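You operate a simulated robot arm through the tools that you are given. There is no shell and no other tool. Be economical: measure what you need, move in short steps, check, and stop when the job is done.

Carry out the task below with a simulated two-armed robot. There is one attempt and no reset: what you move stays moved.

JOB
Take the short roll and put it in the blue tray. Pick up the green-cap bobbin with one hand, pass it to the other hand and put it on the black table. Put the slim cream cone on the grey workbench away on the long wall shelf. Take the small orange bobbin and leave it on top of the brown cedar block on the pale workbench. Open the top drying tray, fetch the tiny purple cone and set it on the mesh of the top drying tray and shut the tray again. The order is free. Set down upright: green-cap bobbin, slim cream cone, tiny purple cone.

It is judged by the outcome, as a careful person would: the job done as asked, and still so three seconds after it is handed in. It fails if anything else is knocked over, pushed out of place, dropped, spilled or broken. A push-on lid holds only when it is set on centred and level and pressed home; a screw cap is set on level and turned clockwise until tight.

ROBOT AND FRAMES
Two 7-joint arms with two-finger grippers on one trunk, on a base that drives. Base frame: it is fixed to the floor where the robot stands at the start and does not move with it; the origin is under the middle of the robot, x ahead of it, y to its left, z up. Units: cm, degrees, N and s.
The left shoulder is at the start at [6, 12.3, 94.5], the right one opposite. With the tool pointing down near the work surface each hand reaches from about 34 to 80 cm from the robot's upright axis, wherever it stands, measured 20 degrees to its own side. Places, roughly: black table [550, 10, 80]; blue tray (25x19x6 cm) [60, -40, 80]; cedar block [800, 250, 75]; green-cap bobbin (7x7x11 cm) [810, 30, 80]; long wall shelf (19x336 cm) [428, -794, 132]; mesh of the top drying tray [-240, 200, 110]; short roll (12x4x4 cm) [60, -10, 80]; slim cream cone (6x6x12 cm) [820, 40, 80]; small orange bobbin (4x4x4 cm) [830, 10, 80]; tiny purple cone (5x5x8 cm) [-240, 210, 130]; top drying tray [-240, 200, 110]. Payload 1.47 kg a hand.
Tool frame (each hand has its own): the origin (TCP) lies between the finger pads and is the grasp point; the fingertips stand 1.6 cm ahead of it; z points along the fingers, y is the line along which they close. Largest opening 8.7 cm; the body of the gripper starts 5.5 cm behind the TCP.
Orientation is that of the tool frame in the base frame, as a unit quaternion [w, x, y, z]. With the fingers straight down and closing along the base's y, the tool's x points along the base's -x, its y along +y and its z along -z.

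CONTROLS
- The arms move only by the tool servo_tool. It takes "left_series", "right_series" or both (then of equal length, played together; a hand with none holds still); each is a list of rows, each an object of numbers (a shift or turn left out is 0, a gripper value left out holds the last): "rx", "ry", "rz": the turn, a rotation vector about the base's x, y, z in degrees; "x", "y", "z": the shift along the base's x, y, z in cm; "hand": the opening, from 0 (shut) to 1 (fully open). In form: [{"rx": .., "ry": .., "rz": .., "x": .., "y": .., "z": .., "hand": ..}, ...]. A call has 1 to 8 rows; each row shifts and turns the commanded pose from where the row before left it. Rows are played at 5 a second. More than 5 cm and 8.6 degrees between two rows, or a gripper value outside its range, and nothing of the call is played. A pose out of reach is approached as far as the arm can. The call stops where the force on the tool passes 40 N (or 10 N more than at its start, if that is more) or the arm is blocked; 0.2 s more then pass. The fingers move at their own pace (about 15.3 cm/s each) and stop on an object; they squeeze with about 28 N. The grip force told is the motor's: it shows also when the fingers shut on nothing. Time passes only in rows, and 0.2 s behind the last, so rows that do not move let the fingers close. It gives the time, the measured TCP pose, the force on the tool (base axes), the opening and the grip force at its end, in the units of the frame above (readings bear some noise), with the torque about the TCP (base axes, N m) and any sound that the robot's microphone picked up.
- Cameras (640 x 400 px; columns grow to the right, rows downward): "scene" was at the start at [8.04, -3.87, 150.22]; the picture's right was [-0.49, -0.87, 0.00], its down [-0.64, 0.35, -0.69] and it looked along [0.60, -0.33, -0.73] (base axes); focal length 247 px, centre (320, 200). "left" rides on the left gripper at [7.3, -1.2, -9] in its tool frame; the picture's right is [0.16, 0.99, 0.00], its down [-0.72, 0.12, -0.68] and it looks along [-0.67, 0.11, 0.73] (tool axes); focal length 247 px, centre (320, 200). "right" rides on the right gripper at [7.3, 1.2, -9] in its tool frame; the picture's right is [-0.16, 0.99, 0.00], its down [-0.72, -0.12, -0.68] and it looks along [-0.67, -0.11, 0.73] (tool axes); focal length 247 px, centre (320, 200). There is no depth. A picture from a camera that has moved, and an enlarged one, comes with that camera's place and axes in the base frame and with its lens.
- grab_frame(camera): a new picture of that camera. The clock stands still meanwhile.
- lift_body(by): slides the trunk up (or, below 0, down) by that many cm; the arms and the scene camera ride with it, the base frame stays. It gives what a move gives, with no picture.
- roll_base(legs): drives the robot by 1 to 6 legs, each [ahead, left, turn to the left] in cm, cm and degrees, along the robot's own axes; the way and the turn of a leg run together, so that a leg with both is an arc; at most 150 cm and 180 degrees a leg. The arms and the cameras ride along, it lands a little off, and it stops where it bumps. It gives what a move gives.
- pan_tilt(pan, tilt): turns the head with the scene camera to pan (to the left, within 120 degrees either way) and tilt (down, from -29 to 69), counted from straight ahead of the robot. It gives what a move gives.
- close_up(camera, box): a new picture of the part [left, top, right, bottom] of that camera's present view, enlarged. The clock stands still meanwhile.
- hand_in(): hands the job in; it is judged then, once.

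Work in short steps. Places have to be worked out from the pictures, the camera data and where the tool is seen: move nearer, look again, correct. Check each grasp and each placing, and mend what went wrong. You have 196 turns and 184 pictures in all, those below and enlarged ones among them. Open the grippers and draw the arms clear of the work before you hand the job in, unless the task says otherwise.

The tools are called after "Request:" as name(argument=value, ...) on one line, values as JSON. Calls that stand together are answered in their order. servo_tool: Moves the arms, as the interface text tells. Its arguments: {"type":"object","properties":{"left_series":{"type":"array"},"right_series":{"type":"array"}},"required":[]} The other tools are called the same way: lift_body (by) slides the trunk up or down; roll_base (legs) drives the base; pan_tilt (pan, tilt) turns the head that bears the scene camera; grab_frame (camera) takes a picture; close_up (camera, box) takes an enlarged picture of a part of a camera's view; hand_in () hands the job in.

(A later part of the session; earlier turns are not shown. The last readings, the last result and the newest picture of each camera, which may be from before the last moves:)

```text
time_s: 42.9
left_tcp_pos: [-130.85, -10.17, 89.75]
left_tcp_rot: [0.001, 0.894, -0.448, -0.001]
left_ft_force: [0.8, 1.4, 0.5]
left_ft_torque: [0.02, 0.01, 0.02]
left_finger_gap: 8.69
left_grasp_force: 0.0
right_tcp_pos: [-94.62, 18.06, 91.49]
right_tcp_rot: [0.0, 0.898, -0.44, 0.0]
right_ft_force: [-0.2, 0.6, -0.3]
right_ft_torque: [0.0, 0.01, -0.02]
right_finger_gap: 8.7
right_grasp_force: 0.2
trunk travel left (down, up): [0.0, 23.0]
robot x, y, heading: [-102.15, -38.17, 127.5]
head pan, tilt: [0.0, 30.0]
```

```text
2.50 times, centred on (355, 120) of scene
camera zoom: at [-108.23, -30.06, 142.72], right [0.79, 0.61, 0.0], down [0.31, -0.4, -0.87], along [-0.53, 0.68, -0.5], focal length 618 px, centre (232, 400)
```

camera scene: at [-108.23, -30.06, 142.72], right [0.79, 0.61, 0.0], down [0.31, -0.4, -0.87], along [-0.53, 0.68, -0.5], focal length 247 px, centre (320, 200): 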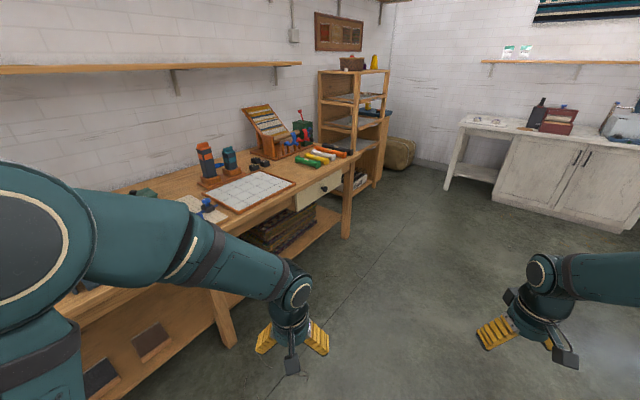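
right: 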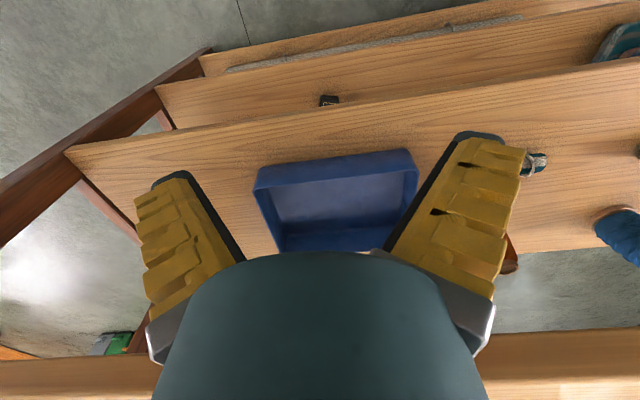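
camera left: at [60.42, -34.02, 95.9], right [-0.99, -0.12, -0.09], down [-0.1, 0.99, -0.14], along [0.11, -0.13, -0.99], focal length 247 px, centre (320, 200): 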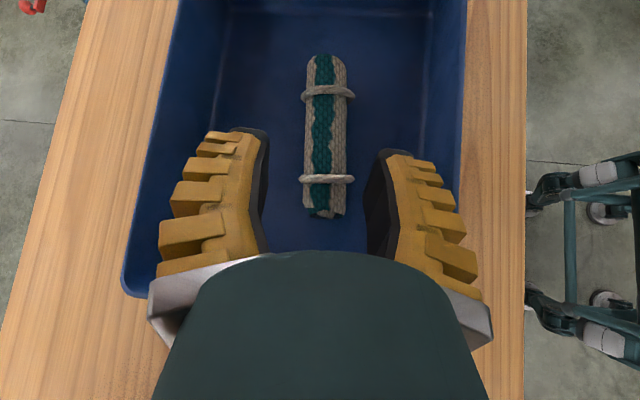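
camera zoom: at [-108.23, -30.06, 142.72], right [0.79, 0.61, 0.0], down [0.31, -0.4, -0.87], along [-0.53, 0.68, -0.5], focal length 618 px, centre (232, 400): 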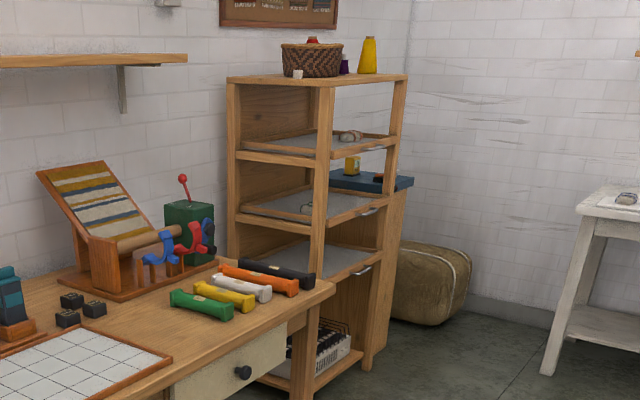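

Rack front faces +x; the purple cone stands on its top between basket and yellow cone. I drive to (-130,205) facing it, raise the trunk, and look.

Request:
roll_base(legs=[[0, 0, -37.5], [120, 0, 0], [122, 0, 0], [0, 0, 90], [30, 0, 0]])

Request:
lift_body(by=23)

Request:
grab_frame(camera="scene")

```text
time_s: 61.9
left_tcp_pos: [-174.35, 202.74, 89.71]
left_tcp_rot: [-0.001, 0.999, -0.037, 0.0]
left_ft_force: [-0.1, -1.2, -0.4]
left_ft_torque: [0.0, -0.02, 0.04]
left_finger_gap: 8.7
left_grasp_force: 0.1
right_tcp_pos: [-171.86, 248.61, 91.46]
right_tcp_rot: [0.0, 1.0, -0.027, 0.0]
right_ft_force: [-0.1, 0.0, -0.5]
right_ft_torque: [0.03, -0.01, 0.01]
right_finger_gap: 8.72
right_grasp_force: 0.2
trunk travel left (down, up): [0.0, 23.0]
robot x, y, heading: [-134.28, 206.3, 176.9]
head pan, tilt: [0.0, 30.0]
```

```text
time_s: 64.3
left_tcp_pos: [-174.26, 202.65, 112.78]
left_tcp_rot: [0.001, 0.999, -0.037, 0.0]
left_ft_force: [0.5, -0.1, -0.4]
left_ft_torque: [0.01, -0.02, -0.01]
left_finger_gap: 8.68
left_grasp_force: 0.0
right_tcp_pos: [-171.73, 248.64, 114.36]
right_tcp_rot: [-0.001, 1.0, -0.027, 0.001]
right_ft_force: [-0.9, 0.1, 0.4]
right_ft_torque: [-0.02, -0.02, 0.0]
right_finger_gap: 8.71
right_grasp_force: 0.0
trunk travel left (down, up): [-23.0, 0.0]
robot x, y, heading: [-134.29, 206.27, 176.9]
head pan, tilt: [0.0, 30.0]
```

```text
153 pictures are left
camera scene: at [-144.32, 206.81, 165.7], right [0.06, 1.0, 0.0], down [0.5, -0.03, -0.87], along [-0.86, 0.05, -0.5], focal length 247 px, centre (320, 200)
```

scene: 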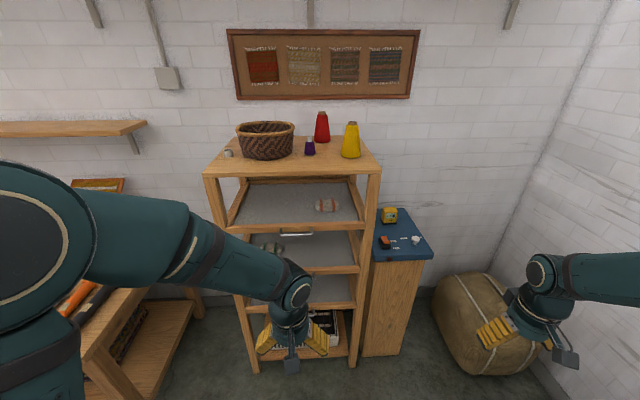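

Request:
close_up(camera="scene", box=[190, 90, 400, 280])

```text
2.11 times, centred on (295, 185) of scene
camera zoom: at [-144.32, 206.81, 165.7], right [0.06, 1.0, 0.0], down [0.5, -0.03, -0.87], along [-0.86, 0.05, -0.5], focal length 520 px, centre (373, 232)
```

zoom: 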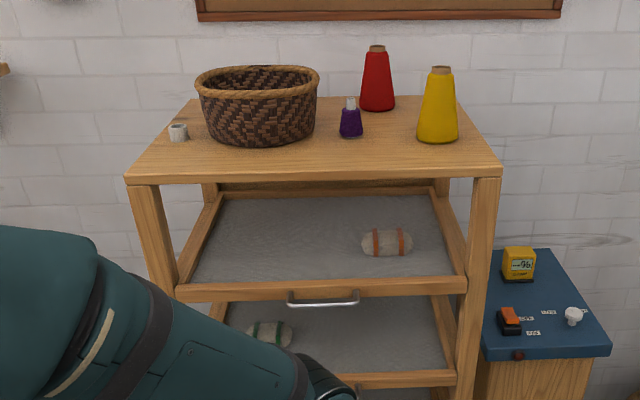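

The rack top is around z≈131 with the tray front/handle near (-217,202,109). I turn the left hand to point forward (-x) with fingers closing vertically, to grip the handle.

Request:
servo_tool(left_series=[{"rx": 4.949, "ry": 4.949, "rz": 4.949}, {"rx": 4.949, "ry": 4.949, "rz": 4.949}, {"rx": 4.949, "ry": 4.949, "rz": 4.949}, {"rx": 4.949, "ry": 4.949, "rz": 4.949}, {"rx": 4.949, "ry": 4.949, "rz": 4.949}, {"rx": 4.949, "ry": 4.949, "rz": 4.949}, {"rx": 4.949, "ry": 4.949, "rz": 4.949}])

Request:
servo_tool(left_series=[{"rx": 4.949, "ry": 4.949, "rz": 4.949}, {"rx": 4.949, "ry": 4.949, "rz": 4.949}, {"rx": 4.949, "ry": 4.949, "rz": 4.949}, {"rx": 4.949, "ry": 4.949, "rz": 4.949}, {"rx": 4.949, "ry": 4.949, "rz": 4.949}, {"rx": 4.949, "ry": 4.949, "rz": 4.949}, {"rx": 4.949, "ry": 4.949, "rz": 4.949}])

Request:
grab_frame(camera="left")

Request:
grab_frame(camera="scene")

```text
time_s: 65.9
left_tcp_pos: [-179.55, 204.83, 113.95]
left_tcp_rot: [-0.278, 0.876, 0.256, -0.3]
left_ft_force: [0.1, 1.1, 0.7]
left_ft_torque: [0.0, 0.02, 0.04]
left_finger_gap: 8.72
left_grasp_force: 0.0
left hand out of reach, approached as far as the arm can: row 5, 6, 7
right_tcp_pos: [-171.79, 248.66, 114.42]
right_tcp_rot: [0.0, 1.0, -0.028, 0.0]
right_ft_force: [0.0, 0.1, -0.6]
right_ft_torque: [-0.01, -0.01, 0.04]
right_finger_gap: 8.71
right_grasp_force: 0.1
trunk travel left (down, up): [-23.0, 0.0]
robot x, y, heading: [-134.22, 206.18, 176.8]
head pan, tilt: [0.0, 30.0]
```

```text
time_s: 67.5
left_tcp_pos: [-182.76, 206.21, 113.96]
left_tcp_rot: [0.482, -0.515, -0.482, 0.519]
left_ft_force: [-0.3, 0.2, -0.7]
left_ft_torque: [0.0, -0.01, -0.01]
left_finger_gap: 8.71
left_grasp_force: 0.0
left hand out of reach, approached as far as the arm can: row 1, 2, 3
right_tcp_pos: [-171.81, 248.65, 114.41]
right_tcp_rot: [0.0, 1.0, -0.028, 0.0]
right_ft_force: [-1.0, 0.2, 1.0]
right_ft_torque: [0.01, 0.0, 0.0]
right_finger_gap: 8.7
right_grasp_force: 0.0
trunk travel left (down, up): [-23.0, 0.0]
robot x, y, heading: [-134.12, 206.51, 176.8]
head pan, tilt: [0.0, 30.0]
```

```text
151 pictures are left
camera left: at [-174.02, 213.46, 114.53], right [0.0, 0.09, -1.0], down [0.68, -0.73, -0.07], along [-0.73, -0.68, -0.06], focal length 247 px, centre (320, 200)
```

left: 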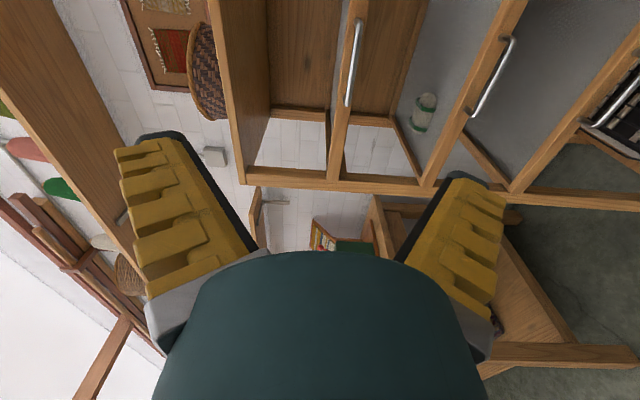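

```text
150 pictures are left
camera scene: at [-144.37, 206.83, 165.71], right [0.06, 1.0, 0.0], down [0.5, -0.03, -0.87], along [-0.86, 0.05, -0.5], focal length 247 px, centre (320, 200)
```

scene: 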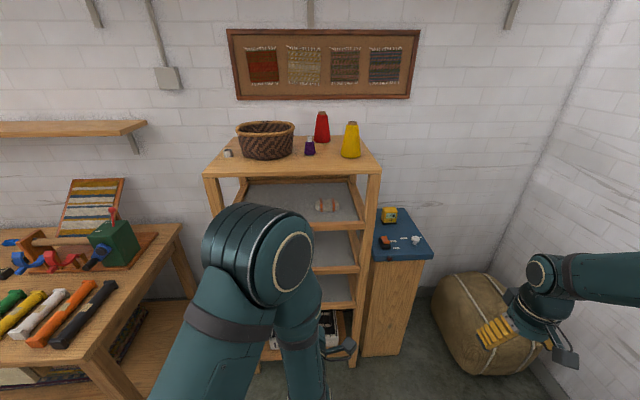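

Orientation reached. Combined rays put the handle at ≈(-219,202.3,108.2). I approach to x≈-211 and check.

Request:
servo_tool(left_series=[{"z": -3, "y": -2, "x": -3}, {"z": -2.8, "y": -1.7, "x": -3}, {"x": -4.8}, {"x": -4.8}, {"x": -4.8}, {"x": -4.8}, {"x": -3}])

Request:
grab_frame(camera="left")

```text
time_s: 69.1
left_tcp_pos: [-210.99, 202.97, 107.86]
left_tcp_rot: [0.482, -0.518, -0.481, 0.519]
left_ft_force: [0.6, 1.0, 0.3]
left_ft_torque: [0.02, -0.05, -0.02]
left_finger_gap: 8.7
left_grasp_force: 0.0
right_tcp_pos: [-171.83, 248.59, 114.37]
right_tcp_rot: [0.0, 1.0, -0.028, 0.0]
right_ft_force: [-0.3, -0.3, -0.5]
right_ft_torque: [0.02, -0.01, 0.0]
right_finger_gap: 8.69
right_grasp_force: 0.1
trunk travel left (down, up): [-23.0, 0.0]
robot x, y, heading: [-134.24, 206.07, 176.9]
head pan, tilt: [0.0, 30.0]
```

```text
149 pictures are left
camera left: at [-202.24, 210.15, 108.43], right [0.0, 0.08, -1.0], down [0.68, -0.73, -0.06], along [-0.73, -0.68, -0.06], focal length 247 px, centre (320, 200)
```

left: 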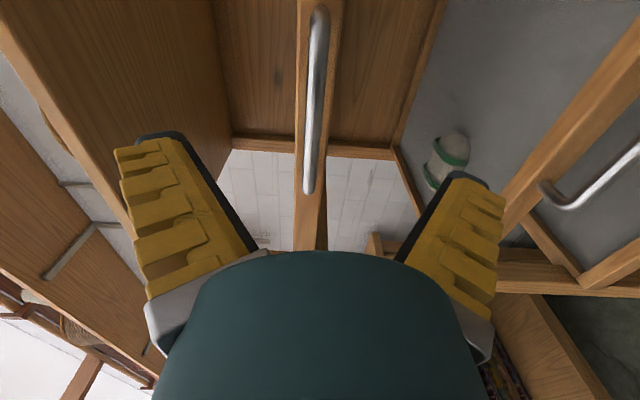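

Aligned well (handle z≈108.2, y≈202). I advance until it sits between the fingers and close.

Request:
servo_tool(left_series=[{"x": -3, "z": 0.2, "y": -0.5}, {"x": -2.5}, {"x": -1}])

Request:
grab_frame(camera="left")

```text
time_s: 69.9
left_tcp_pos: [-217.35, 202.22, 108.25]
left_tcp_rot: [0.482, -0.518, -0.481, 0.518]
left_ft_force: [-0.7, -0.6, -0.2]
left_ft_torque: [0.01, -0.01, 0.01]
left_finger_gap: 8.71
left_grasp_force: 0.0
right_tcp_pos: [-171.83, 248.55, 114.43]
right_tcp_rot: [0.0, 1.0, -0.027, 0.0]
right_ft_force: [-0.8, 0.2, 0.1]
right_ft_torque: [0.04, -0.03, -0.02]
right_finger_gap: 8.7
right_grasp_force: 0.1
trunk travel left (down, up): [-23.0, 0.0]
robot x, y, heading: [-134.5, 206.19, 176.7]
head pan, tilt: [0.0, 30.0]
```

```text
148 pictures are left
camera left: at [-208.53, 209.45, 108.78], right [0.0, 0.09, -1.0], down [0.68, -0.73, -0.06], along [-0.73, -0.68, -0.06], focal length 247 px, centre (320, 200)
```

left: 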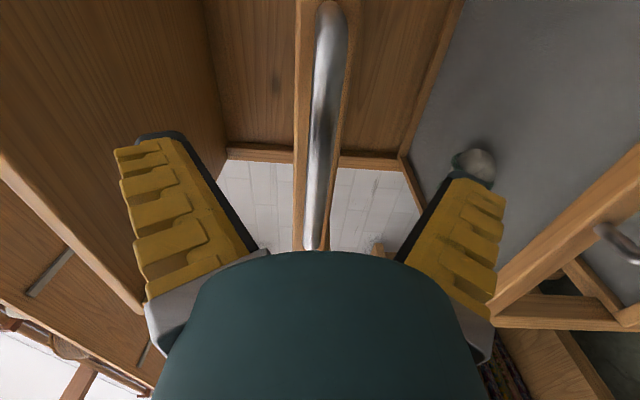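

Request:
servo_tool(left_series=[{"x": -0.9}, {"hand": 0}, {}, {}])

Request:
grab_frame(camera="left")

```text
time_s: 70.9
left_tcp_pos: [-218.25, 202.05, 108.29]
left_tcp_rot: [-0.481, 0.518, 0.481, -0.518]
left_ft_force: [-0.3, 0.1, 1.9]
left_ft_torque: [0.01, -0.01, 0.05]
left_finger_gap: 0.0
left_grasp_force: 28.5
right_tcp_pos: [-171.72, 248.63, 114.46]
right_tcp_rot: [0.0, 1.0, -0.026, 0.0]
right_ft_force: [0.6, 0.2, -0.1]
right_ft_torque: [0.0, 0.0, 0.01]
right_finger_gap: 8.7
right_grasp_force: 0.1
trunk travel left (down, up): [-23.0, 0.0]
robot x, y, heading: [-134.22, 206.41, 176.7]
head pan, tilt: [0.0, 30.0]
```

```text
147 pictures are left
camera left: at [-209.48, 209.43, 108.85], right [0.0, 0.08, -1.0], down [0.68, -0.73, -0.06], along [-0.73, -0.68, -0.06], focal length 247 px, centre (320, 200)
```

left: 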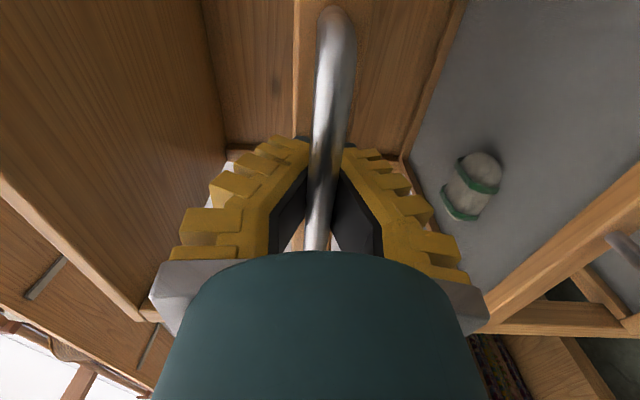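

Fingers shut fully, apparently caging the bar behind the pads. I pull back gently and see whether the tray comes.

Request:
servo_tool(left_series=[{"x": 1.5}, {"x": 1.5}, {"x": 2}])

Request:
grab_frame(camera="left")

Request:
grab_frame(camera="scene")

```text
time_s: 71.7
left_tcp_pos: [-213.21, 202.09, 108.29]
left_tcp_rot: [-0.481, 0.518, 0.482, -0.518]
left_ft_force: [0.2, 1.6, -1.8]
left_ft_torque: [0.04, -0.08, -0.01]
left_finger_gap: 0.0
left_grasp_force: 28.5
right_tcp_pos: [-171.68, 248.6, 114.52]
right_tcp_rot: [-0.001, 1.0, -0.028, 0.0]
right_ft_force: [0.8, 0.2, -0.1]
right_ft_torque: [0.01, 0.03, 0.0]
right_finger_gap: 8.69
right_grasp_force: 0.0
trunk travel left (down, up): [-23.0, 0.0]
robot x, y, heading: [-134.4, 205.91, 176.7]
head pan, tilt: [0.0, 30.0]
```

```text
146 pictures are left
camera left: at [-204.42, 209.28, 108.88], right [0.0, 0.09, -1.0], down [0.68, -0.73, -0.06], along [-0.73, -0.68, -0.06], focal length 247 px, centre (320, 200)
```

left: 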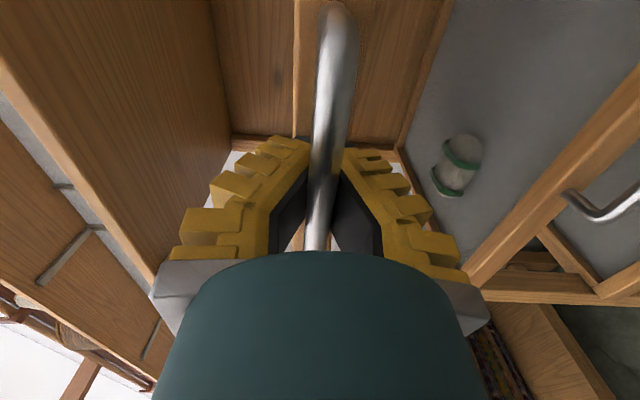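

```text
145 pictures are left
camera scene: at [-144.27, 206.83, 165.72], right [0.06, 1.0, 0.0], down [0.5, -0.03, -0.87], along [-0.86, 0.05, -0.5], focal length 247 px, centre (320, 200)
```

scene: 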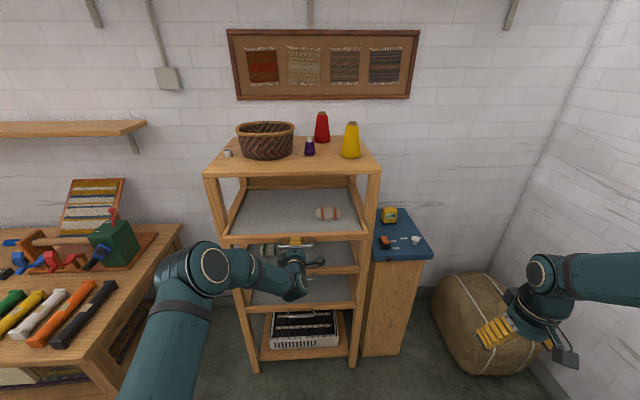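

The tray follows. I pull it out a further ~17 cm.

Request:
servo_tool(left_series=[{"x": 3}, {"x": 3.5}, {"x": 3.5}, {"x": 3.5}, {"x": 3.5}])

Request:
close_up(camera="scene", box=[190, 110, 410, 290])

```text
time_s: 72.9
left_tcp_pos: [-196.06, 201.87, 108.45]
left_tcp_rot: [-0.481, 0.518, 0.482, -0.518]
left_ft_force: [0.9, -0.2, -5.1]
left_ft_torque: [0.06, 0.05, -0.02]
left_finger_gap: 0.01
left_grasp_force: 28.7
right_tcp_pos: [-171.68, 248.67, 114.62]
right_tcp_rot: [0.0, 1.0, -0.026, 0.001]
right_ft_force: [-0.5, 0.8, -0.4]
right_ft_torque: [-0.01, -0.01, 0.0]
right_finger_gap: 8.67
right_grasp_force: 0.1
trunk travel left (down, up): [-23.0, 0.0]
robot x, y, heading: [-134.39, 205.88, 176.8]
head pan, tilt: [0.0, 30.0]
```

```text
2.22 times, centred on (300, 200) of scene
camera zoom: at [-144.29, 206.81, 165.72], right [0.06, 1.0, 0.0], down [0.5, -0.03, -0.87], along [-0.86, 0.05, -0.5], focal length 550 px, centre (364, 200)
```

zoom: 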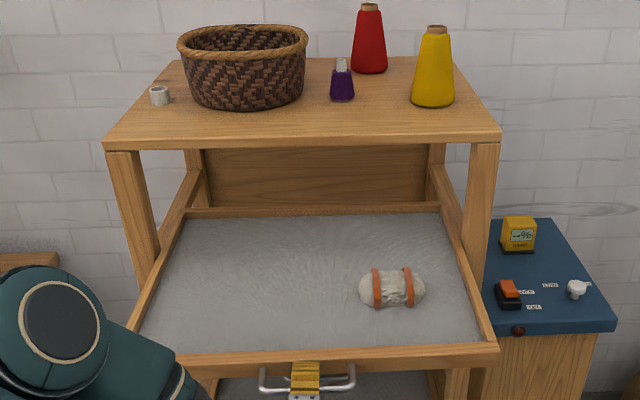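

Tray is open ~22 cm. I release the handle, back off, then raise the left hand while turning it to a forward-pitched (35° from vertical) pose for the cone.

Request:
servo_tool(left_series=[{"hand": 1}, {"hand": 1}, {"x": 3}, {"x": 4}, {"x": 3}])

Request:
servo_tool(left_series=[{"rx": -6.864, "ry": -3.574, "rz": -3.574, "z": 3}, {"rx": -6.864, "ry": -3.574, "rz": -3.574, "z": 3}, {"rx": -6.864, "ry": -3.574, "rz": -3.574, "z": 3}, {"rx": -6.864, "ry": -3.574, "rz": -3.574, "z": 3}, {"rx": -6.864, "ry": -3.574, "rz": -3.574, "z": 3}, {"rx": -6.864, "ry": -3.574, "rz": -3.574, "z": 3}])

Request:
servo_tool(left_series=[{"rx": -6.864, "ry": -3.574, "rz": -3.574, "z": 3}, {"rx": -6.864, "ry": -3.574, "rz": -3.574, "z": 3}, {"rx": -6.864, "ry": -3.574, "rz": -3.574, "z": 3}, {"rx": -6.864, "ry": -3.574, "rz": -3.574, "z": 3}, {"rx": -6.864, "ry": -3.574, "rz": -3.574, "z": 3}, {"rx": -6.864, "ry": -3.574, "rz": -3.574, "z": 3}])

Request:
grab_frame(camera="scene")

Request:
grab_frame(camera="left")

```text
time_s: 74.1
left_tcp_pos: [-186.16, 201.86, 108.13]
left_tcp_rot: [0.481, -0.517, -0.482, 0.519]
left_ft_force: [0.0, 0.9, 0.3]
left_ft_torque: [-0.01, 0.0, 0.01]
left_finger_gap: 8.7
left_grasp_force: 0.1
right_tcp_pos: [-171.77, 248.67, 114.47]
right_tcp_rot: [0.0, 1.0, -0.027, 0.0]
right_ft_force: [-0.7, 0.6, 0.4]
right_ft_torque: [-0.04, 0.0, 0.0]
right_finger_gap: 8.69
right_grasp_force: 0.0
trunk travel left (down, up): [-23.0, 0.0]
robot x, y, heading: [-134.03, 206.04, 177.0]
head pan, tilt: [0.0, 30.0]
```

```text
time_s: 75.5
left_tcp_pos: [-186.08, 202.07, 126.7]
left_tcp_rot: [-0.262, 0.815, 0.247, -0.454]
left_ft_force: [-0.1, 1.1, -0.1]
left_ft_torque: [-0.02, -0.01, -0.01]
left_finger_gap: 8.71
left_grasp_force: 0.1
right_tcp_pos: [-171.71, 248.6, 114.42]
right_tcp_rot: [0.0, 1.0, -0.027, 0.0]
right_ft_force: [-0.8, -0.2, -0.4]
right_ft_torque: [0.02, 0.02, 0.03]
right_finger_gap: 8.71
right_grasp_force: 0.0
trunk travel left (down, up): [-23.0, 0.0]
robot x, y, heading: [-134.62, 206.24, 177.0]
head pan, tilt: [0.0, 30.0]
```

```text
time_s: 76.9
left_tcp_pos: [-186.36, 201.78, 144.57]
left_tcp_rot: [0.011, 0.953, -0.035, -0.3]
left_ft_force: [-0.9, -0.7, 0.7]
left_ft_torque: [0.01, -0.02, 0.05]
left_finger_gap: 8.71
left_grasp_force: 0.0
right_tcp_pos: [-171.69, 248.67, 114.47]
right_tcp_rot: [0.0, 1.0, -0.027, 0.0]
right_ft_force: [-0.8, 0.9, -0.5]
right_ft_torque: [-0.04, 0.02, 0.02]
right_finger_gap: 8.74
right_grasp_force: 0.1
trunk travel left (down, up): [-23.0, 0.0]
robot x, y, heading: [-134.72, 206.37, 176.7]
head pan, tilt: [0.0, 30.0]
```

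```text
143 pictures are left
camera scene: at [-144.36, 206.86, 165.71], right [0.06, 1.0, 0.0], down [0.5, -0.03, -0.87], along [-0.86, 0.05, -0.5], focal length 247 px, centre (320, 200)
```

scene: 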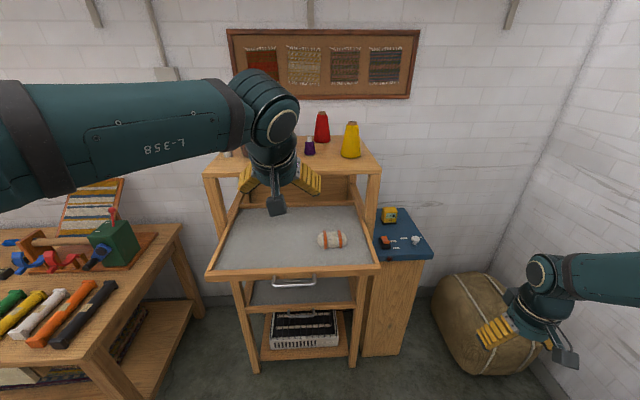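

```text
142 pictures are left
camera left: at [-175.42, 202.35, 147.65], right [0.07, -1.0, -0.05], down [-0.21, -0.06, 0.98], along [-0.98, -0.06, -0.21], focal length 247 px, centre (320, 200)
```

left: 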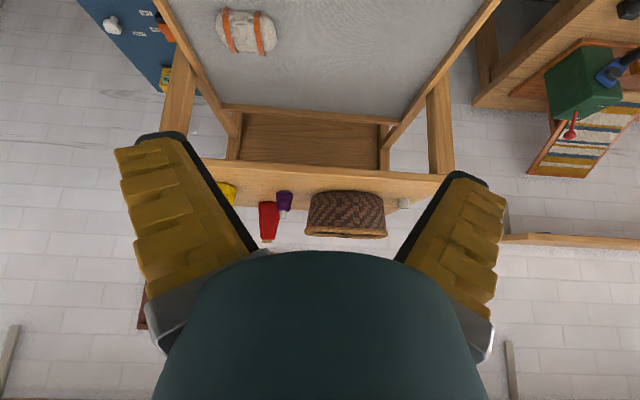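

Cone base estimated (-240,208.4,132), basket rim right edge near y 203. I advance the base 30 cm with the hand high, and narrow the fingers.

Request:
roll_base(legs=[[29, 0, 0]])

Request:
servo_tool(left_series=[{"y": 3.5, "hand": 0.62}, {"y": 3.2, "x": -3, "z": -2}, {"x": -3, "z": -2}])

Request:
grab_frame(camera="left")

Request:
grab_frame(camera="scene")

```text
time_s: 78.9
left_tcp_pos: [-216.42, 203.24, 144.57]
left_tcp_rot: [0.011, 0.953, -0.033, -0.301]
left_ft_force: [-1.3, 0.8, -0.8]
left_ft_torque: [0.03, -0.03, -0.03]
left_finger_gap: 8.69
left_grasp_force: 0.1
right_tcp_pos: [-201.76, 250.22, 114.52]
right_tcp_rot: [0.001, 1.0, -0.027, 0.0]
right_ft_force: [0.3, -0.4, 0.7]
right_ft_torque: [0.0, -0.03, 0.01]
right_finger_gap: 8.71
right_grasp_force: 0.1
trunk travel left (down, up): [-23.0, 0.0]
robot x, y, heading: [-164.51, 207.49, 176.9]
head pan, tilt: [0.0, 30.0]
```

```text
time_s: 79.7
left_tcp_pos: [-222.53, 209.85, 140.36]
left_tcp_rot: [0.009, 0.953, -0.034, -0.3]
left_ft_force: [-0.4, -0.3, 0.2]
left_ft_torque: [-0.01, -0.01, 0.02]
left_finger_gap: 5.9
left_grasp_force: 3.5
right_tcp_pos: [-201.91, 250.15, 114.44]
right_tcp_rot: [0.0, 1.0, -0.026, -0.001]
right_ft_force: [1.8, -0.3, 0.7]
right_ft_torque: [0.0, 0.02, 0.02]
right_finger_gap: 8.72
right_grasp_force: 0.1
trunk travel left (down, up): [-23.0, 0.0]
robot x, y, heading: [-164.39, 207.73, 177.0]
head pan, tilt: [0.0, 30.0]
```

```text
141 pictures are left
camera left: at [-211.61, 210.44, 143.51], right [0.07, -1.0, -0.05], down [-0.21, -0.07, 0.98], along [-0.98, -0.06, -0.21], focal length 247 px, centre (320, 200)
```

left: 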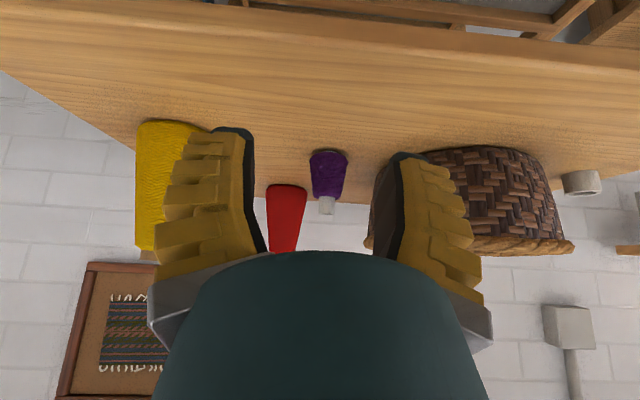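

```text
140 pictures are left
camera scene: at [-174.35, 208.33, 165.71], right [0.05, 1.0, 0.0], down [0.5, -0.03, -0.87], along [-0.86, 0.05, -0.5], focal length 247 px, centre (320, 200)
```

scene: 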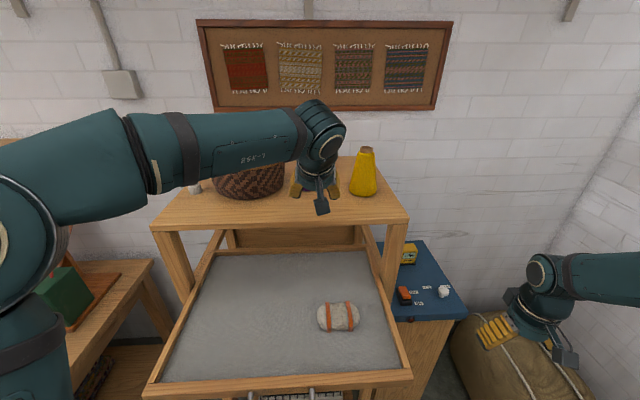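

Estimates for the cone range x -234…-240, y≈208.4. I approach further, keeping it centred, and check again.

Request:
servo_tool(left_series=[{"x": -3, "z": -1, "y": -0.5}, {"x": -3, "z": -1, "y": -0.4}])

Request:
grab_frame(camera="left")

```text
time_s: 80.3
left_tcp_pos: [-228.49, 209.0, 138.42]
left_tcp_rot: [0.01, 0.953, -0.033, -0.301]
left_ft_force: [0.3, 0.1, 0.9]
left_ft_torque: [-0.01, 0.0, 0.0]
left_finger_gap: 5.92
left_grasp_force: 3.8
right_tcp_pos: [-201.85, 250.34, 114.4]
right_tcp_rot: [0.001, 1.0, -0.027, 0.0]
right_ft_force: [-0.1, -0.1, -0.4]
right_ft_torque: [0.01, 0.01, -0.02]
right_finger_gap: 8.71
right_grasp_force: 0.0
trunk travel left (down, up): [-23.0, 0.0]
robot x, y, heading: [-164.22, 208.06, 177.2]
head pan, tilt: [0.0, 30.0]
```

```text
139 pictures are left
camera left: at [-217.38, 209.65, 141.51], right [0.07, -1.0, -0.05], down [-0.21, -0.07, 0.98], along [-0.98, -0.06, -0.21], focal length 247 px, centre (320, 200)
```

left: 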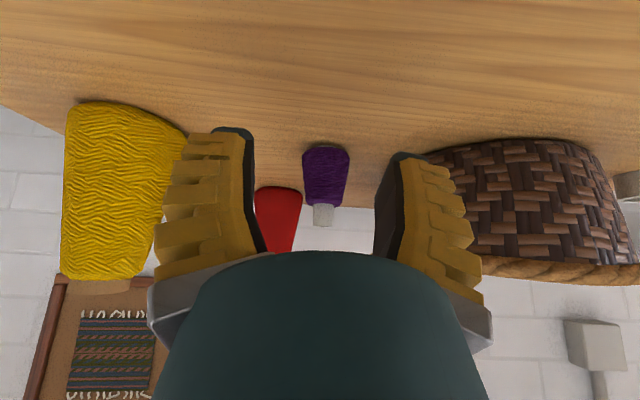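

Size change between views fixes the cone at (-240.4,208,131.5 base). I move in to straddle it at grasp height.

Request:
servo_tool(left_series=[{"x": -3, "z": -0.5, "y": -0.3}, {"x": -3, "z": -0.5, "y": -0.3}, {"x": -3, "z": -1, "y": -0.2}])

Request:
grab_frame(camera="left")

```text
time_s: 81.1
left_tcp_pos: [-237.53, 207.93, 136.61]
left_tcp_rot: [0.011, 0.953, -0.034, -0.301]
left_ft_force: [-0.4, 0.6, 1.5]
left_ft_torque: [0.01, -0.01, -0.02]
left_finger_gap: 5.91
left_grasp_force: 3.5
right_tcp_pos: [-201.96, 250.19, 114.43]
right_tcp_rot: [0.0, 1.0, -0.028, 0.002]
right_ft_force: [-0.9, -0.5, -0.2]
right_ft_torque: [0.0, -0.06, -0.01]
right_finger_gap: 8.69
right_grasp_force: 0.2
trunk travel left (down, up): [-23.0, 0.0]
robot x, y, heading: [-164.4, 207.72, 176.7]
head pan, tilt: [0.0, 30.0]
```

```text
138 pictures are left
camera left: at [-226.63, 208.65, 139.69], right [0.07, -1.0, -0.05], down [-0.21, -0.06, 0.98], along [-0.98, -0.06, -0.21], focal length 247 px, centre (320, 200)
```

left: 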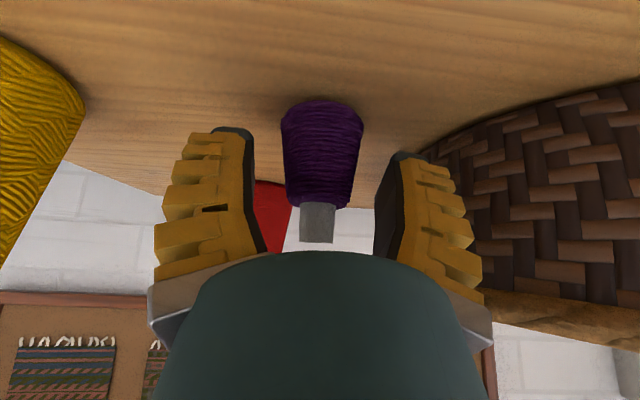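

Centred. Final 1.7 cm in and slightly down, then close.

Request:
servo_tool(left_series=[{"x": -1.8, "z": -0.6}, {"z": -0.6}, {"hand": 0}, {}, {}])

Request:
grab_frame(camera="left")

```text
time_s: 82.3
left_tcp_pos: [-239.19, 208.14, 135.74]
left_tcp_rot: [0.01, 0.953, -0.033, -0.302]
left_ft_force: [-0.4, -0.2, 6.8]
left_ft_torque: [0.05, 0.06, -0.03]
left_finger_gap: 2.8
left_grasp_force: 28.2
right_tcp_pos: [-201.85, 250.26, 114.48]
right_tcp_rot: [-0.001, 1.0, -0.027, 0.0]
right_ft_force: [0.3, 0.6, 0.1]
right_ft_torque: [-0.03, -0.01, 0.01]
right_finger_gap: 8.71
right_grasp_force: 0.1
trunk travel left (down, up): [-23.0, 0.0]
robot x, y, heading: [-164.61, 207.83, 176.9]
head pan, tilt: [0.0, 30.0]
```

```text
137 pictures are left
camera left: at [-228.26, 208.75, 138.69], right [0.07, -1.0, -0.05], down [-0.2, -0.07, 0.98], along [-0.98, -0.06, -0.21], focal length 247 px, centre (320, 200)
```

left: 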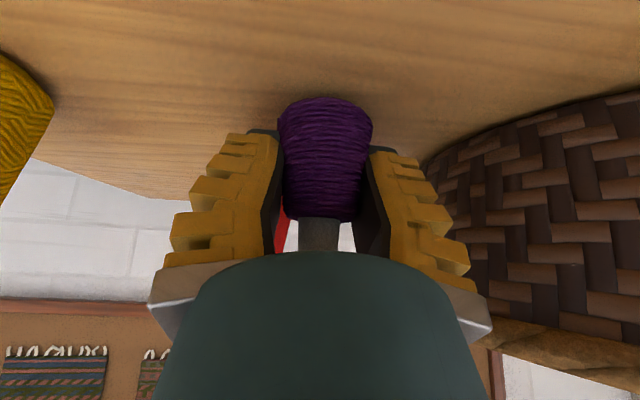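

Gripped (gap 2.8). Lift and draw back in front of the rack, above the open tray.

Request:
servo_tool(left_series=[{"z": 2}, {"z": 3}, {"x": 4.5, "y": -0.5}, {"x": 4.7, "y": -1.5}, {"x": 4.7, "y": -1.5}, {"x": 4.7, "y": -1.5}, {"x": 4.7, "y": -1.5}, {"x": 4.7, "y": -1.5}])

Request:
servo_tool(left_series=[{"x": 2.7, "y": -1.5}, {"y": -1.5, "z": -2}, {"z": -4}, {"z": -4}, {"z": -4}, {"z": -4}])

Request:
grab_frame(camera="scene")

Request:
grab_frame(camera="left")

```text
time_s: 84.1
left_tcp_pos: [-210.95, 200.31, 140.18]
left_tcp_rot: [0.01, 0.953, -0.034, -0.302]
left_ft_force: [0.1, -0.6, 0.3]
left_ft_torque: [0.0, 0.03, 0.01]
left_finger_gap: 2.76
left_grasp_force: 27.9
right_tcp_pos: [-201.59, 250.22, 114.56]
right_tcp_rot: [0.0, 1.0, -0.027, -0.001]
right_ft_force: [-0.3, 0.2, -0.2]
right_ft_torque: [0.03, 0.06, -0.02]
right_finger_gap: 8.69
right_grasp_force: 0.0
trunk travel left (down, up): [-23.0, 0.0]
robot x, y, heading: [-164.37, 207.76, 176.9]
head pan, tilt: [0.0, 30.0]
```

```text
time_s: 85.5
left_tcp_pos: [-208.32, 197.03, 122.37]
left_tcp_rot: [0.01, 0.953, -0.034, -0.301]
left_ft_force: [0.7, -0.4, -0.3]
left_ft_torque: [-0.03, 0.03, -0.02]
left_finger_gap: 2.79
left_grasp_force: 27.9
right_tcp_pos: [-201.8, 250.22, 114.53]
right_tcp_rot: [0.0, 1.0, -0.027, 0.0]
right_ft_force: [0.2, 0.0, -0.1]
right_ft_torque: [-0.02, 0.03, -0.03]
right_finger_gap: 8.69
right_grasp_force: 0.0
trunk travel left (down, up): [-23.0, 0.0]
robot x, y, heading: [-163.92, 207.6, 176.8]
head pan, tilt: [0.0, 30.0]
```

```text
136 pictures are left
camera scene: at [-174.37, 208.41, 165.71], right [0.05, 1.0, 0.0], down [0.5, -0.03, -0.87], along [-0.86, 0.05, -0.5], focal length 247 px, centre (320, 200)
```

scene: 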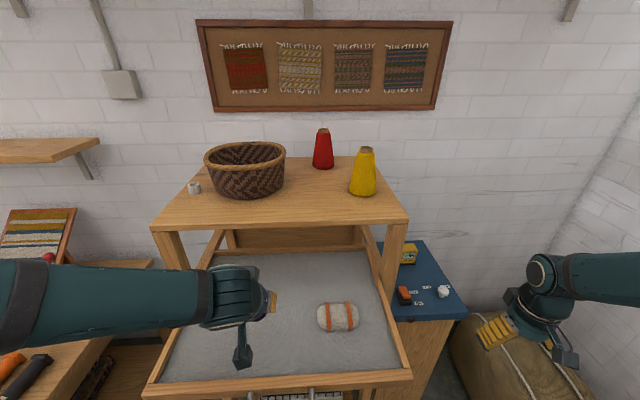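

```text
135 pictures are left
camera left: at [-197.34, 197.57, 125.42], right [0.07, -1.0, -0.05], down [-0.21, -0.07, 0.98], along [-0.98, -0.06, -0.21], focal length 247 px, centre (320, 200)
```

left: 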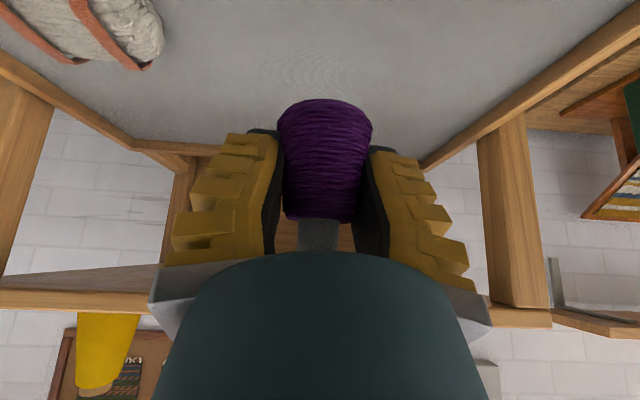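

Cone is upright above the mesh. Lower slowly until contact.

Request:
servo_tool(left_series=[{"z": -2}, {"z": -2}, {"z": -1}, {"z": -0.7}, {"z": -0.5}])

Request:
grab_frame(camera="left")

```text
time_s: 86.7
left_tcp_pos: [-208.29, 197.3, 116.1]
left_tcp_rot: [0.01, 0.953, -0.034, -0.301]
left_ft_force: [0.3, -0.3, -0.2]
left_ft_torque: [-0.04, -0.02, 0.0]
left_finger_gap: 2.74
left_grasp_force: 28.5
right_tcp_pos: [-201.81, 250.28, 114.45]
right_tcp_rot: [0.0, 1.0, -0.027, 0.001]
right_ft_force: [-0.2, 0.1, -0.1]
right_ft_torque: [-0.02, 0.0, 0.05]
right_finger_gap: 8.7
right_grasp_force: 0.1
trunk travel left (down, up): [-23.0, 0.0]
robot x, y, heading: [-164.47, 207.99, 177.1]
head pan, tilt: [0.0, 30.0]
```

```text
134 pictures are left
camera left: at [-197.42, 197.96, 119.16], right [0.07, -1.0, -0.05], down [-0.21, -0.06, 0.98], along [-0.98, -0.06, -0.21], focal length 247 px, centre (320, 200)
```

left: 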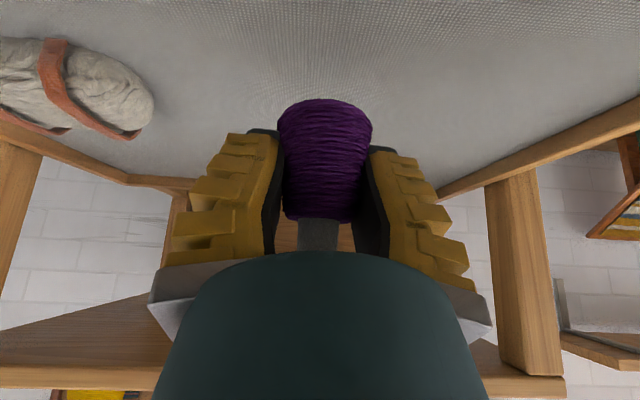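

Request:
servo_tool(left_series=[{"z": -0.8}, {"z": -0.8}, {"z": -0.6}, {"z": -0.5}, {"z": -0.4}])

Request:
grab_frame(camera="left")

```text
time_s: 87.9
left_tcp_pos: [-208.4, 197.26, 113.17]
left_tcp_rot: [0.01, 0.953, -0.035, -0.301]
left_ft_force: [-0.4, -0.4, 0.2]
left_ft_torque: [0.02, -0.04, -0.02]
left_finger_gap: 2.73
left_grasp_force: 27.7
right_tcp_pos: [-201.81, 250.15, 114.46]
right_tcp_rot: [0.0, 1.0, -0.027, 0.0]
right_ft_force: [0.0, 0.2, -0.1]
right_ft_torque: [0.02, 0.02, 0.01]
right_finger_gap: 8.7
right_grasp_force: 0.1
trunk travel left (down, up): [-23.0, 0.0]
robot x, y, heading: [-164.35, 208.03, 177.1]
head pan, tilt: [0.0, 30.0]
```

```text
133 pictures are left
camera left: at [-197.48, 197.92, 116.2], right [0.07, -1.0, -0.05], down [-0.21, -0.07, 0.98], along [-0.98, -0.06, -0.21], focal length 247 px, centre (320, 200)
```

left: 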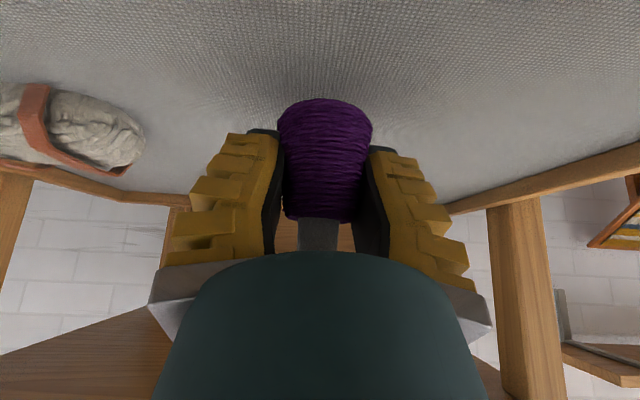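

Request:
servo_tool(left_series=[{"z": -0.6}, {"z": -0.5}, {"z": -0.5}, {"z": -0.4}])

Request:
grab_frame(camera="scene")

```text
time_s: 88.9
left_tcp_pos: [-208.51, 197.2, 111.31]
left_tcp_rot: [0.011, 0.952, -0.032, -0.304]
left_ft_force: [-0.9, -5.9, 31.2]
left_ft_torque: [-0.09, -0.11, 0.0]
left_finger_gap: 3.57
left_grasp_force: 28.2
right_tcp_pos: [-201.65, 250.22, 114.51]
right_tcp_rot: [0.0, 1.0, -0.026, -0.001]
right_ft_force: [0.4, -0.5, 0.0]
right_ft_torque: [-0.02, 0.04, -0.01]
right_finger_gap: 8.71
right_grasp_force: 0.0
trunk travel left (down, up): [-23.0, 0.0]
robot x, y, heading: [-164.2, 207.88, 177.1]
head pan, tilt: [0.0, 30.0]
```

```text
132 pictures are left
camera scene: at [-174.12, 208.38, 165.77], right [0.05, 1.0, 0.0], down [0.5, -0.03, -0.87], along [-0.87, 0.05, -0.5], focal length 247 px, centre (320, 200)
```

scene: 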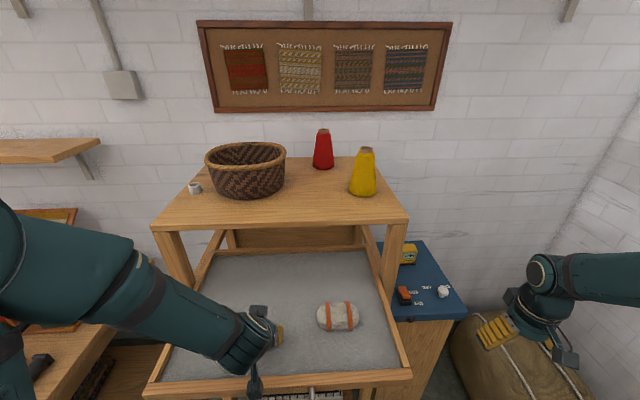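

Contact. Ease up slightly, open, and withdraw along the tool axis.

Request:
servo_tool(left_series=[{"z": 0.4}, {"hand": 0.6}, {"hand": 0.7}, {"x": 1.1, "z": 1.6}, {"x": 1.5, "z": 2.2}, {"x": 1.5, "z": 2.2}, {"x": 1.5, "z": 3}])

Request:
grab_frame(camera="left")

```text
time_s: 90.5
left_tcp_pos: [-204.81, 197.8, 121.45]
left_tcp_rot: [0.01, 0.953, -0.035, -0.302]
left_ft_force: [-0.1, 0.3, 0.4]
left_ft_torque: [0.0, 0.01, -0.03]
left_finger_gap: 6.53
left_grasp_force: 3.3
left hand out of reach, approached as far as the arm can: row 4, 5, 6
right_tcp_pos: [-201.62, 250.18, 114.46]
right_tcp_rot: [0.0, 1.0, -0.027, 0.001]
right_ft_force: [0.4, -0.3, 0.9]
right_ft_torque: [0.01, 0.03, -0.02]
right_finger_gap: 8.69
right_grasp_force: 0.1
trunk travel left (down, up): [-23.0, 0.0]
robot x, y, heading: [-164.58, 207.94, 176.9]
head pan, tilt: [0.0, 30.0]
```

```text
131 pictures are left
camera left: at [-193.87, 198.48, 124.39], right [0.07, -1.0, -0.05], down [-0.21, -0.07, 0.98], along [-0.98, -0.06, -0.21], focal length 247 px, centre (320, 200)
```

left: 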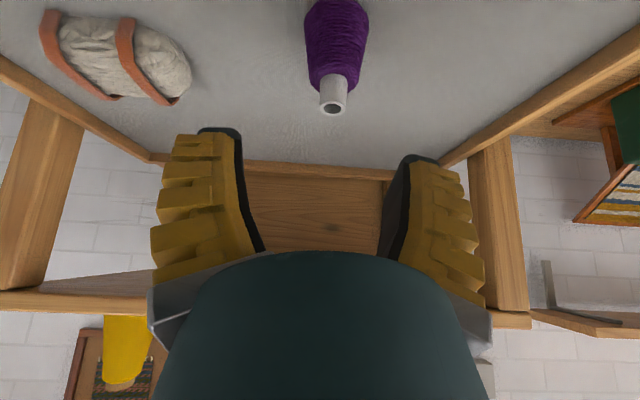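

Cone stands upright on the mesh. I raise the hand, back the base off, and go down in front of the handle with closed fingers.

Request:
servo_tool(left_series=[{"z": 3, "x": 2}, {"z": 3, "x": 2, "hand": 0}])

Request:
roll_base(legs=[[-25, 0, 0]])

Request:
servo_tool(left_series=[{"z": -4}, {"z": -4}, {"z": -4}, {"z": -4}, {"z": -4}])

Request:
grab_frame(camera="left")

Request:
grab_frame(camera="scene")

```text
time_s: 91.1
left_tcp_pos: [-201.01, 198.1, 127.39]
left_tcp_rot: [0.011, 0.953, -0.034, -0.301]
left_ft_force: [0.3, -0.6, 0.4]
left_ft_torque: [-0.04, -0.02, 0.0]
left_finger_gap: 0.0
left_grasp_force: 28.0
right_tcp_pos: [-201.75, 250.2, 114.4]
right_tcp_rot: [0.0, 1.0, -0.028, 0.0]
right_ft_force: [-0.2, -0.3, 1.1]
right_ft_torque: [-0.02, 0.02, 0.02]
right_finger_gap: 8.65
right_grasp_force: 0.1
trunk travel left (down, up): [-23.0, 0.0]
robot x, y, heading: [-164.41, 207.65, 176.9]
head pan, tilt: [0.0, 30.0]
```

```text
time_s: 92.9
left_tcp_pos: [-176.65, 197.04, 127.35]
left_tcp_rot: [0.01, 0.953, -0.035, -0.301]
left_ft_force: [1.1, -0.2, -0.2]
left_ft_torque: [0.02, -0.01, 0.01]
left_finger_gap: 0.02
left_grasp_force: 28.0
right_tcp_pos: [-177.28, 248.97, 114.51]
right_tcp_rot: [0.0, 1.0, -0.028, 0.0]
right_ft_force: [0.6, -0.9, -0.5]
right_ft_torque: [-0.03, 0.01, -0.03]
right_finger_gap: 8.72
right_grasp_force: 0.0
trunk travel left (down, up): [-23.0, 0.0]
robot x, y, heading: [-140.04, 206.58, 176.9]
head pan, tilt: [0.0, 30.0]
```

```text
time_s: 94.1
left_tcp_pos: [-183.17, 199.53, 110.38]
left_tcp_rot: [0.01, 0.954, -0.035, -0.299]
left_ft_force: [0.2, 0.3, 0.6]
left_ft_torque: [-0.03, 0.01, 0.01]
left_finger_gap: 0.01
left_grasp_force: 28.2
left hand out of reach, approached as far as the arm can: row 1, 2, 3, 4, 5
right_tcp_pos: [-177.34, 248.95, 114.47]
right_tcp_rot: [-0.001, 1.0, -0.028, 0.001]
right_ft_force: [-0.2, 0.1, -0.7]
right_ft_torque: [0.0, -0.05, 0.02]
right_finger_gap: 8.7
right_grasp_force: 0.1
trunk travel left (down, up): [-23.0, 0.0]
robot x, y, heading: [-139.9, 206.45, 176.9]
head pan, tilt: [0.0, 30.0]
```

```text
130 pictures are left
camera left: at [-172.19, 200.15, 113.47], right [0.07, -1.0, -0.05], down [-0.21, -0.06, 0.98], along [-0.98, -0.06, -0.21], focal length 247 px, centre (320, 200)
```

left: 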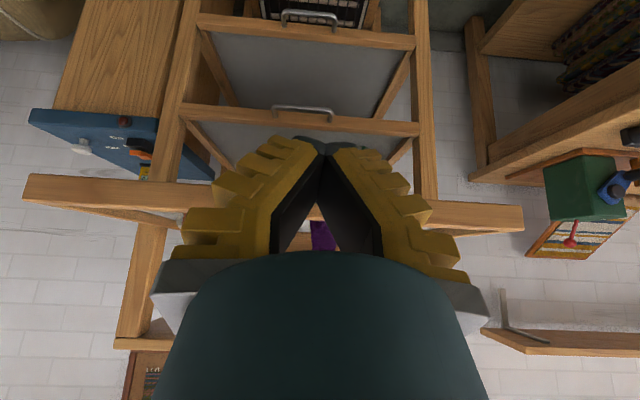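

```text
129 pictures are left
camera scene: at [-150.1, 207.14, 165.7], right [0.06, 1.0, 0.0], down [0.5, -0.03, -0.87], along [-0.86, 0.05, -0.5], focal length 247 px, centre (320, 200)
```

scene: 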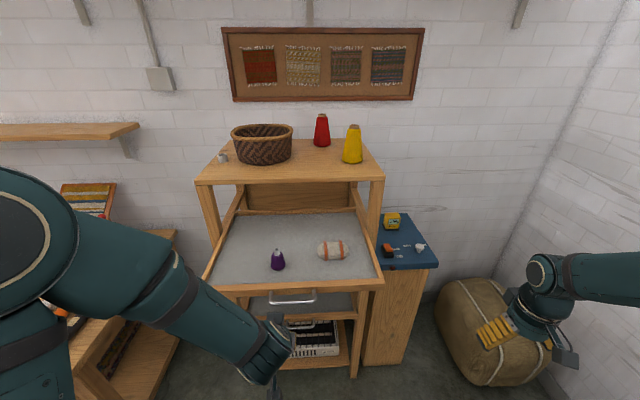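

The fingers must be a little lower to meet handle and rail. Lower 3.5 cm, then push gently forward.

Request:
servo_tool(left_series=[{"x": -2, "z": -2, "y": 1}, {"x": -2, "z": -1.8, "y": 1}, {"x": -1.5}, {"x": -1.5}, {"x": -1.5}, {"x": -1.5}, {"x": -1.5}])

Request:
grab_frame(camera="scene")

```text
time_s: 95.7
left_tcp_pos: [-194.57, 201.43, 106.74]
left_tcp_rot: [0.009, 0.953, -0.035, -0.301]
left_ft_force: [-0.4, -0.2, 0.7]
left_ft_torque: [0.01, -0.01, -0.01]
left_finger_gap: 0.0
left_grasp_force: 28.0
right_tcp_pos: [-177.36, 248.87, 114.38]
right_tcp_rot: [0.0, 1.0, -0.028, 0.0]
right_ft_force: [0.3, -0.1, -0.5]
right_ft_torque: [0.0, 0.01, -0.02]
right_finger_gap: 8.71
right_grasp_force: 0.0
trunk travel left (down, up): [-23.0, 0.0]
robot x, y, heading: [-139.94, 206.63, 176.8]
head pan, tilt: [0.0, 30.0]
```

```text
128 pictures are left
camera scene: at [-149.98, 207.13, 165.71], right [0.06, 1.0, 0.0], down [0.5, -0.03, -0.87], along [-0.86, 0.05, -0.5], focal length 247 px, centre (320, 200)
```

scene: 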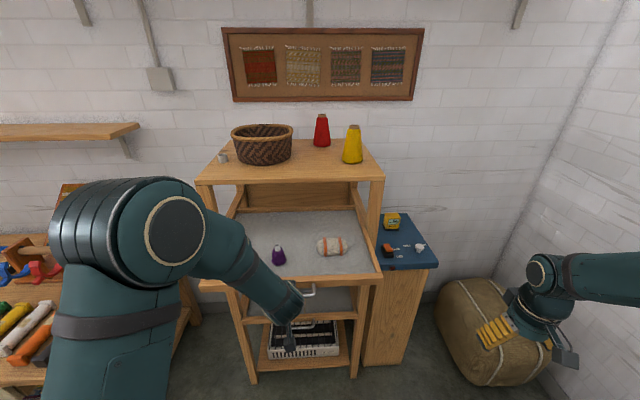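

Continue pushing slowly.

Request:
servo_tool(left_series=[{"x": -1.5}, {"x": -1.5}, {"x": -1.5}, {"x": -1.5}, {"x": -1.5}, {"x": -1.5}, {"x": -1.5}, {"x": -1.5}])

Request:
grab_frame(camera="scene")

```text
time_s: 97.5
left_tcp_pos: [-206.59, 201.66, 106.6]
left_tcp_rot: [0.01, 0.953, -0.035, -0.302]
left_ft_force: [-0.1, 0.1, 0.7]
left_ft_torque: [-0.01, 0.0, 0.01]
left_finger_gap: 0.0
left_grasp_force: 27.7
right_tcp_pos: [-177.32, 249.0, 114.37]
right_tcp_rot: [0.001, 1.0, -0.027, 0.001]
right_ft_force: [0.2, 0.8, 0.2]
right_ft_torque: [-0.01, 0.01, -0.02]
right_finger_gap: 8.7
right_grasp_force: 0.0
trunk travel left (down, up): [-23.0, 0.0]
robot x, y, heading: [-140.01, 206.46, 176.8]
head pan, tilt: [0.0, 30.0]
```

```text
127 pictures are left
camera scene: at [-149.97, 207.13, 165.72], right [0.06, 1.0, 0.0], down [0.5, -0.03, -0.87], along [-0.86, 0.05, -0.5], focal length 247 px, centre (320, 200)
```

scene: 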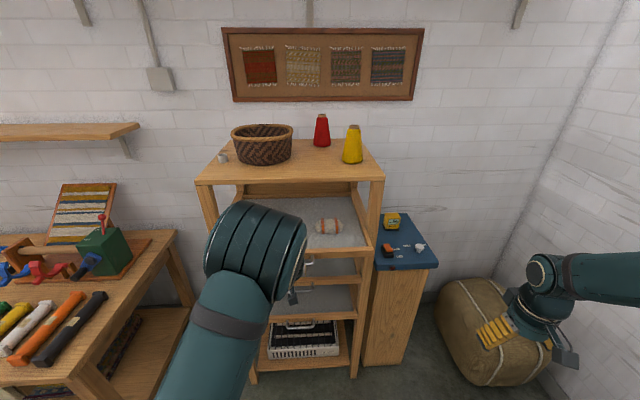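

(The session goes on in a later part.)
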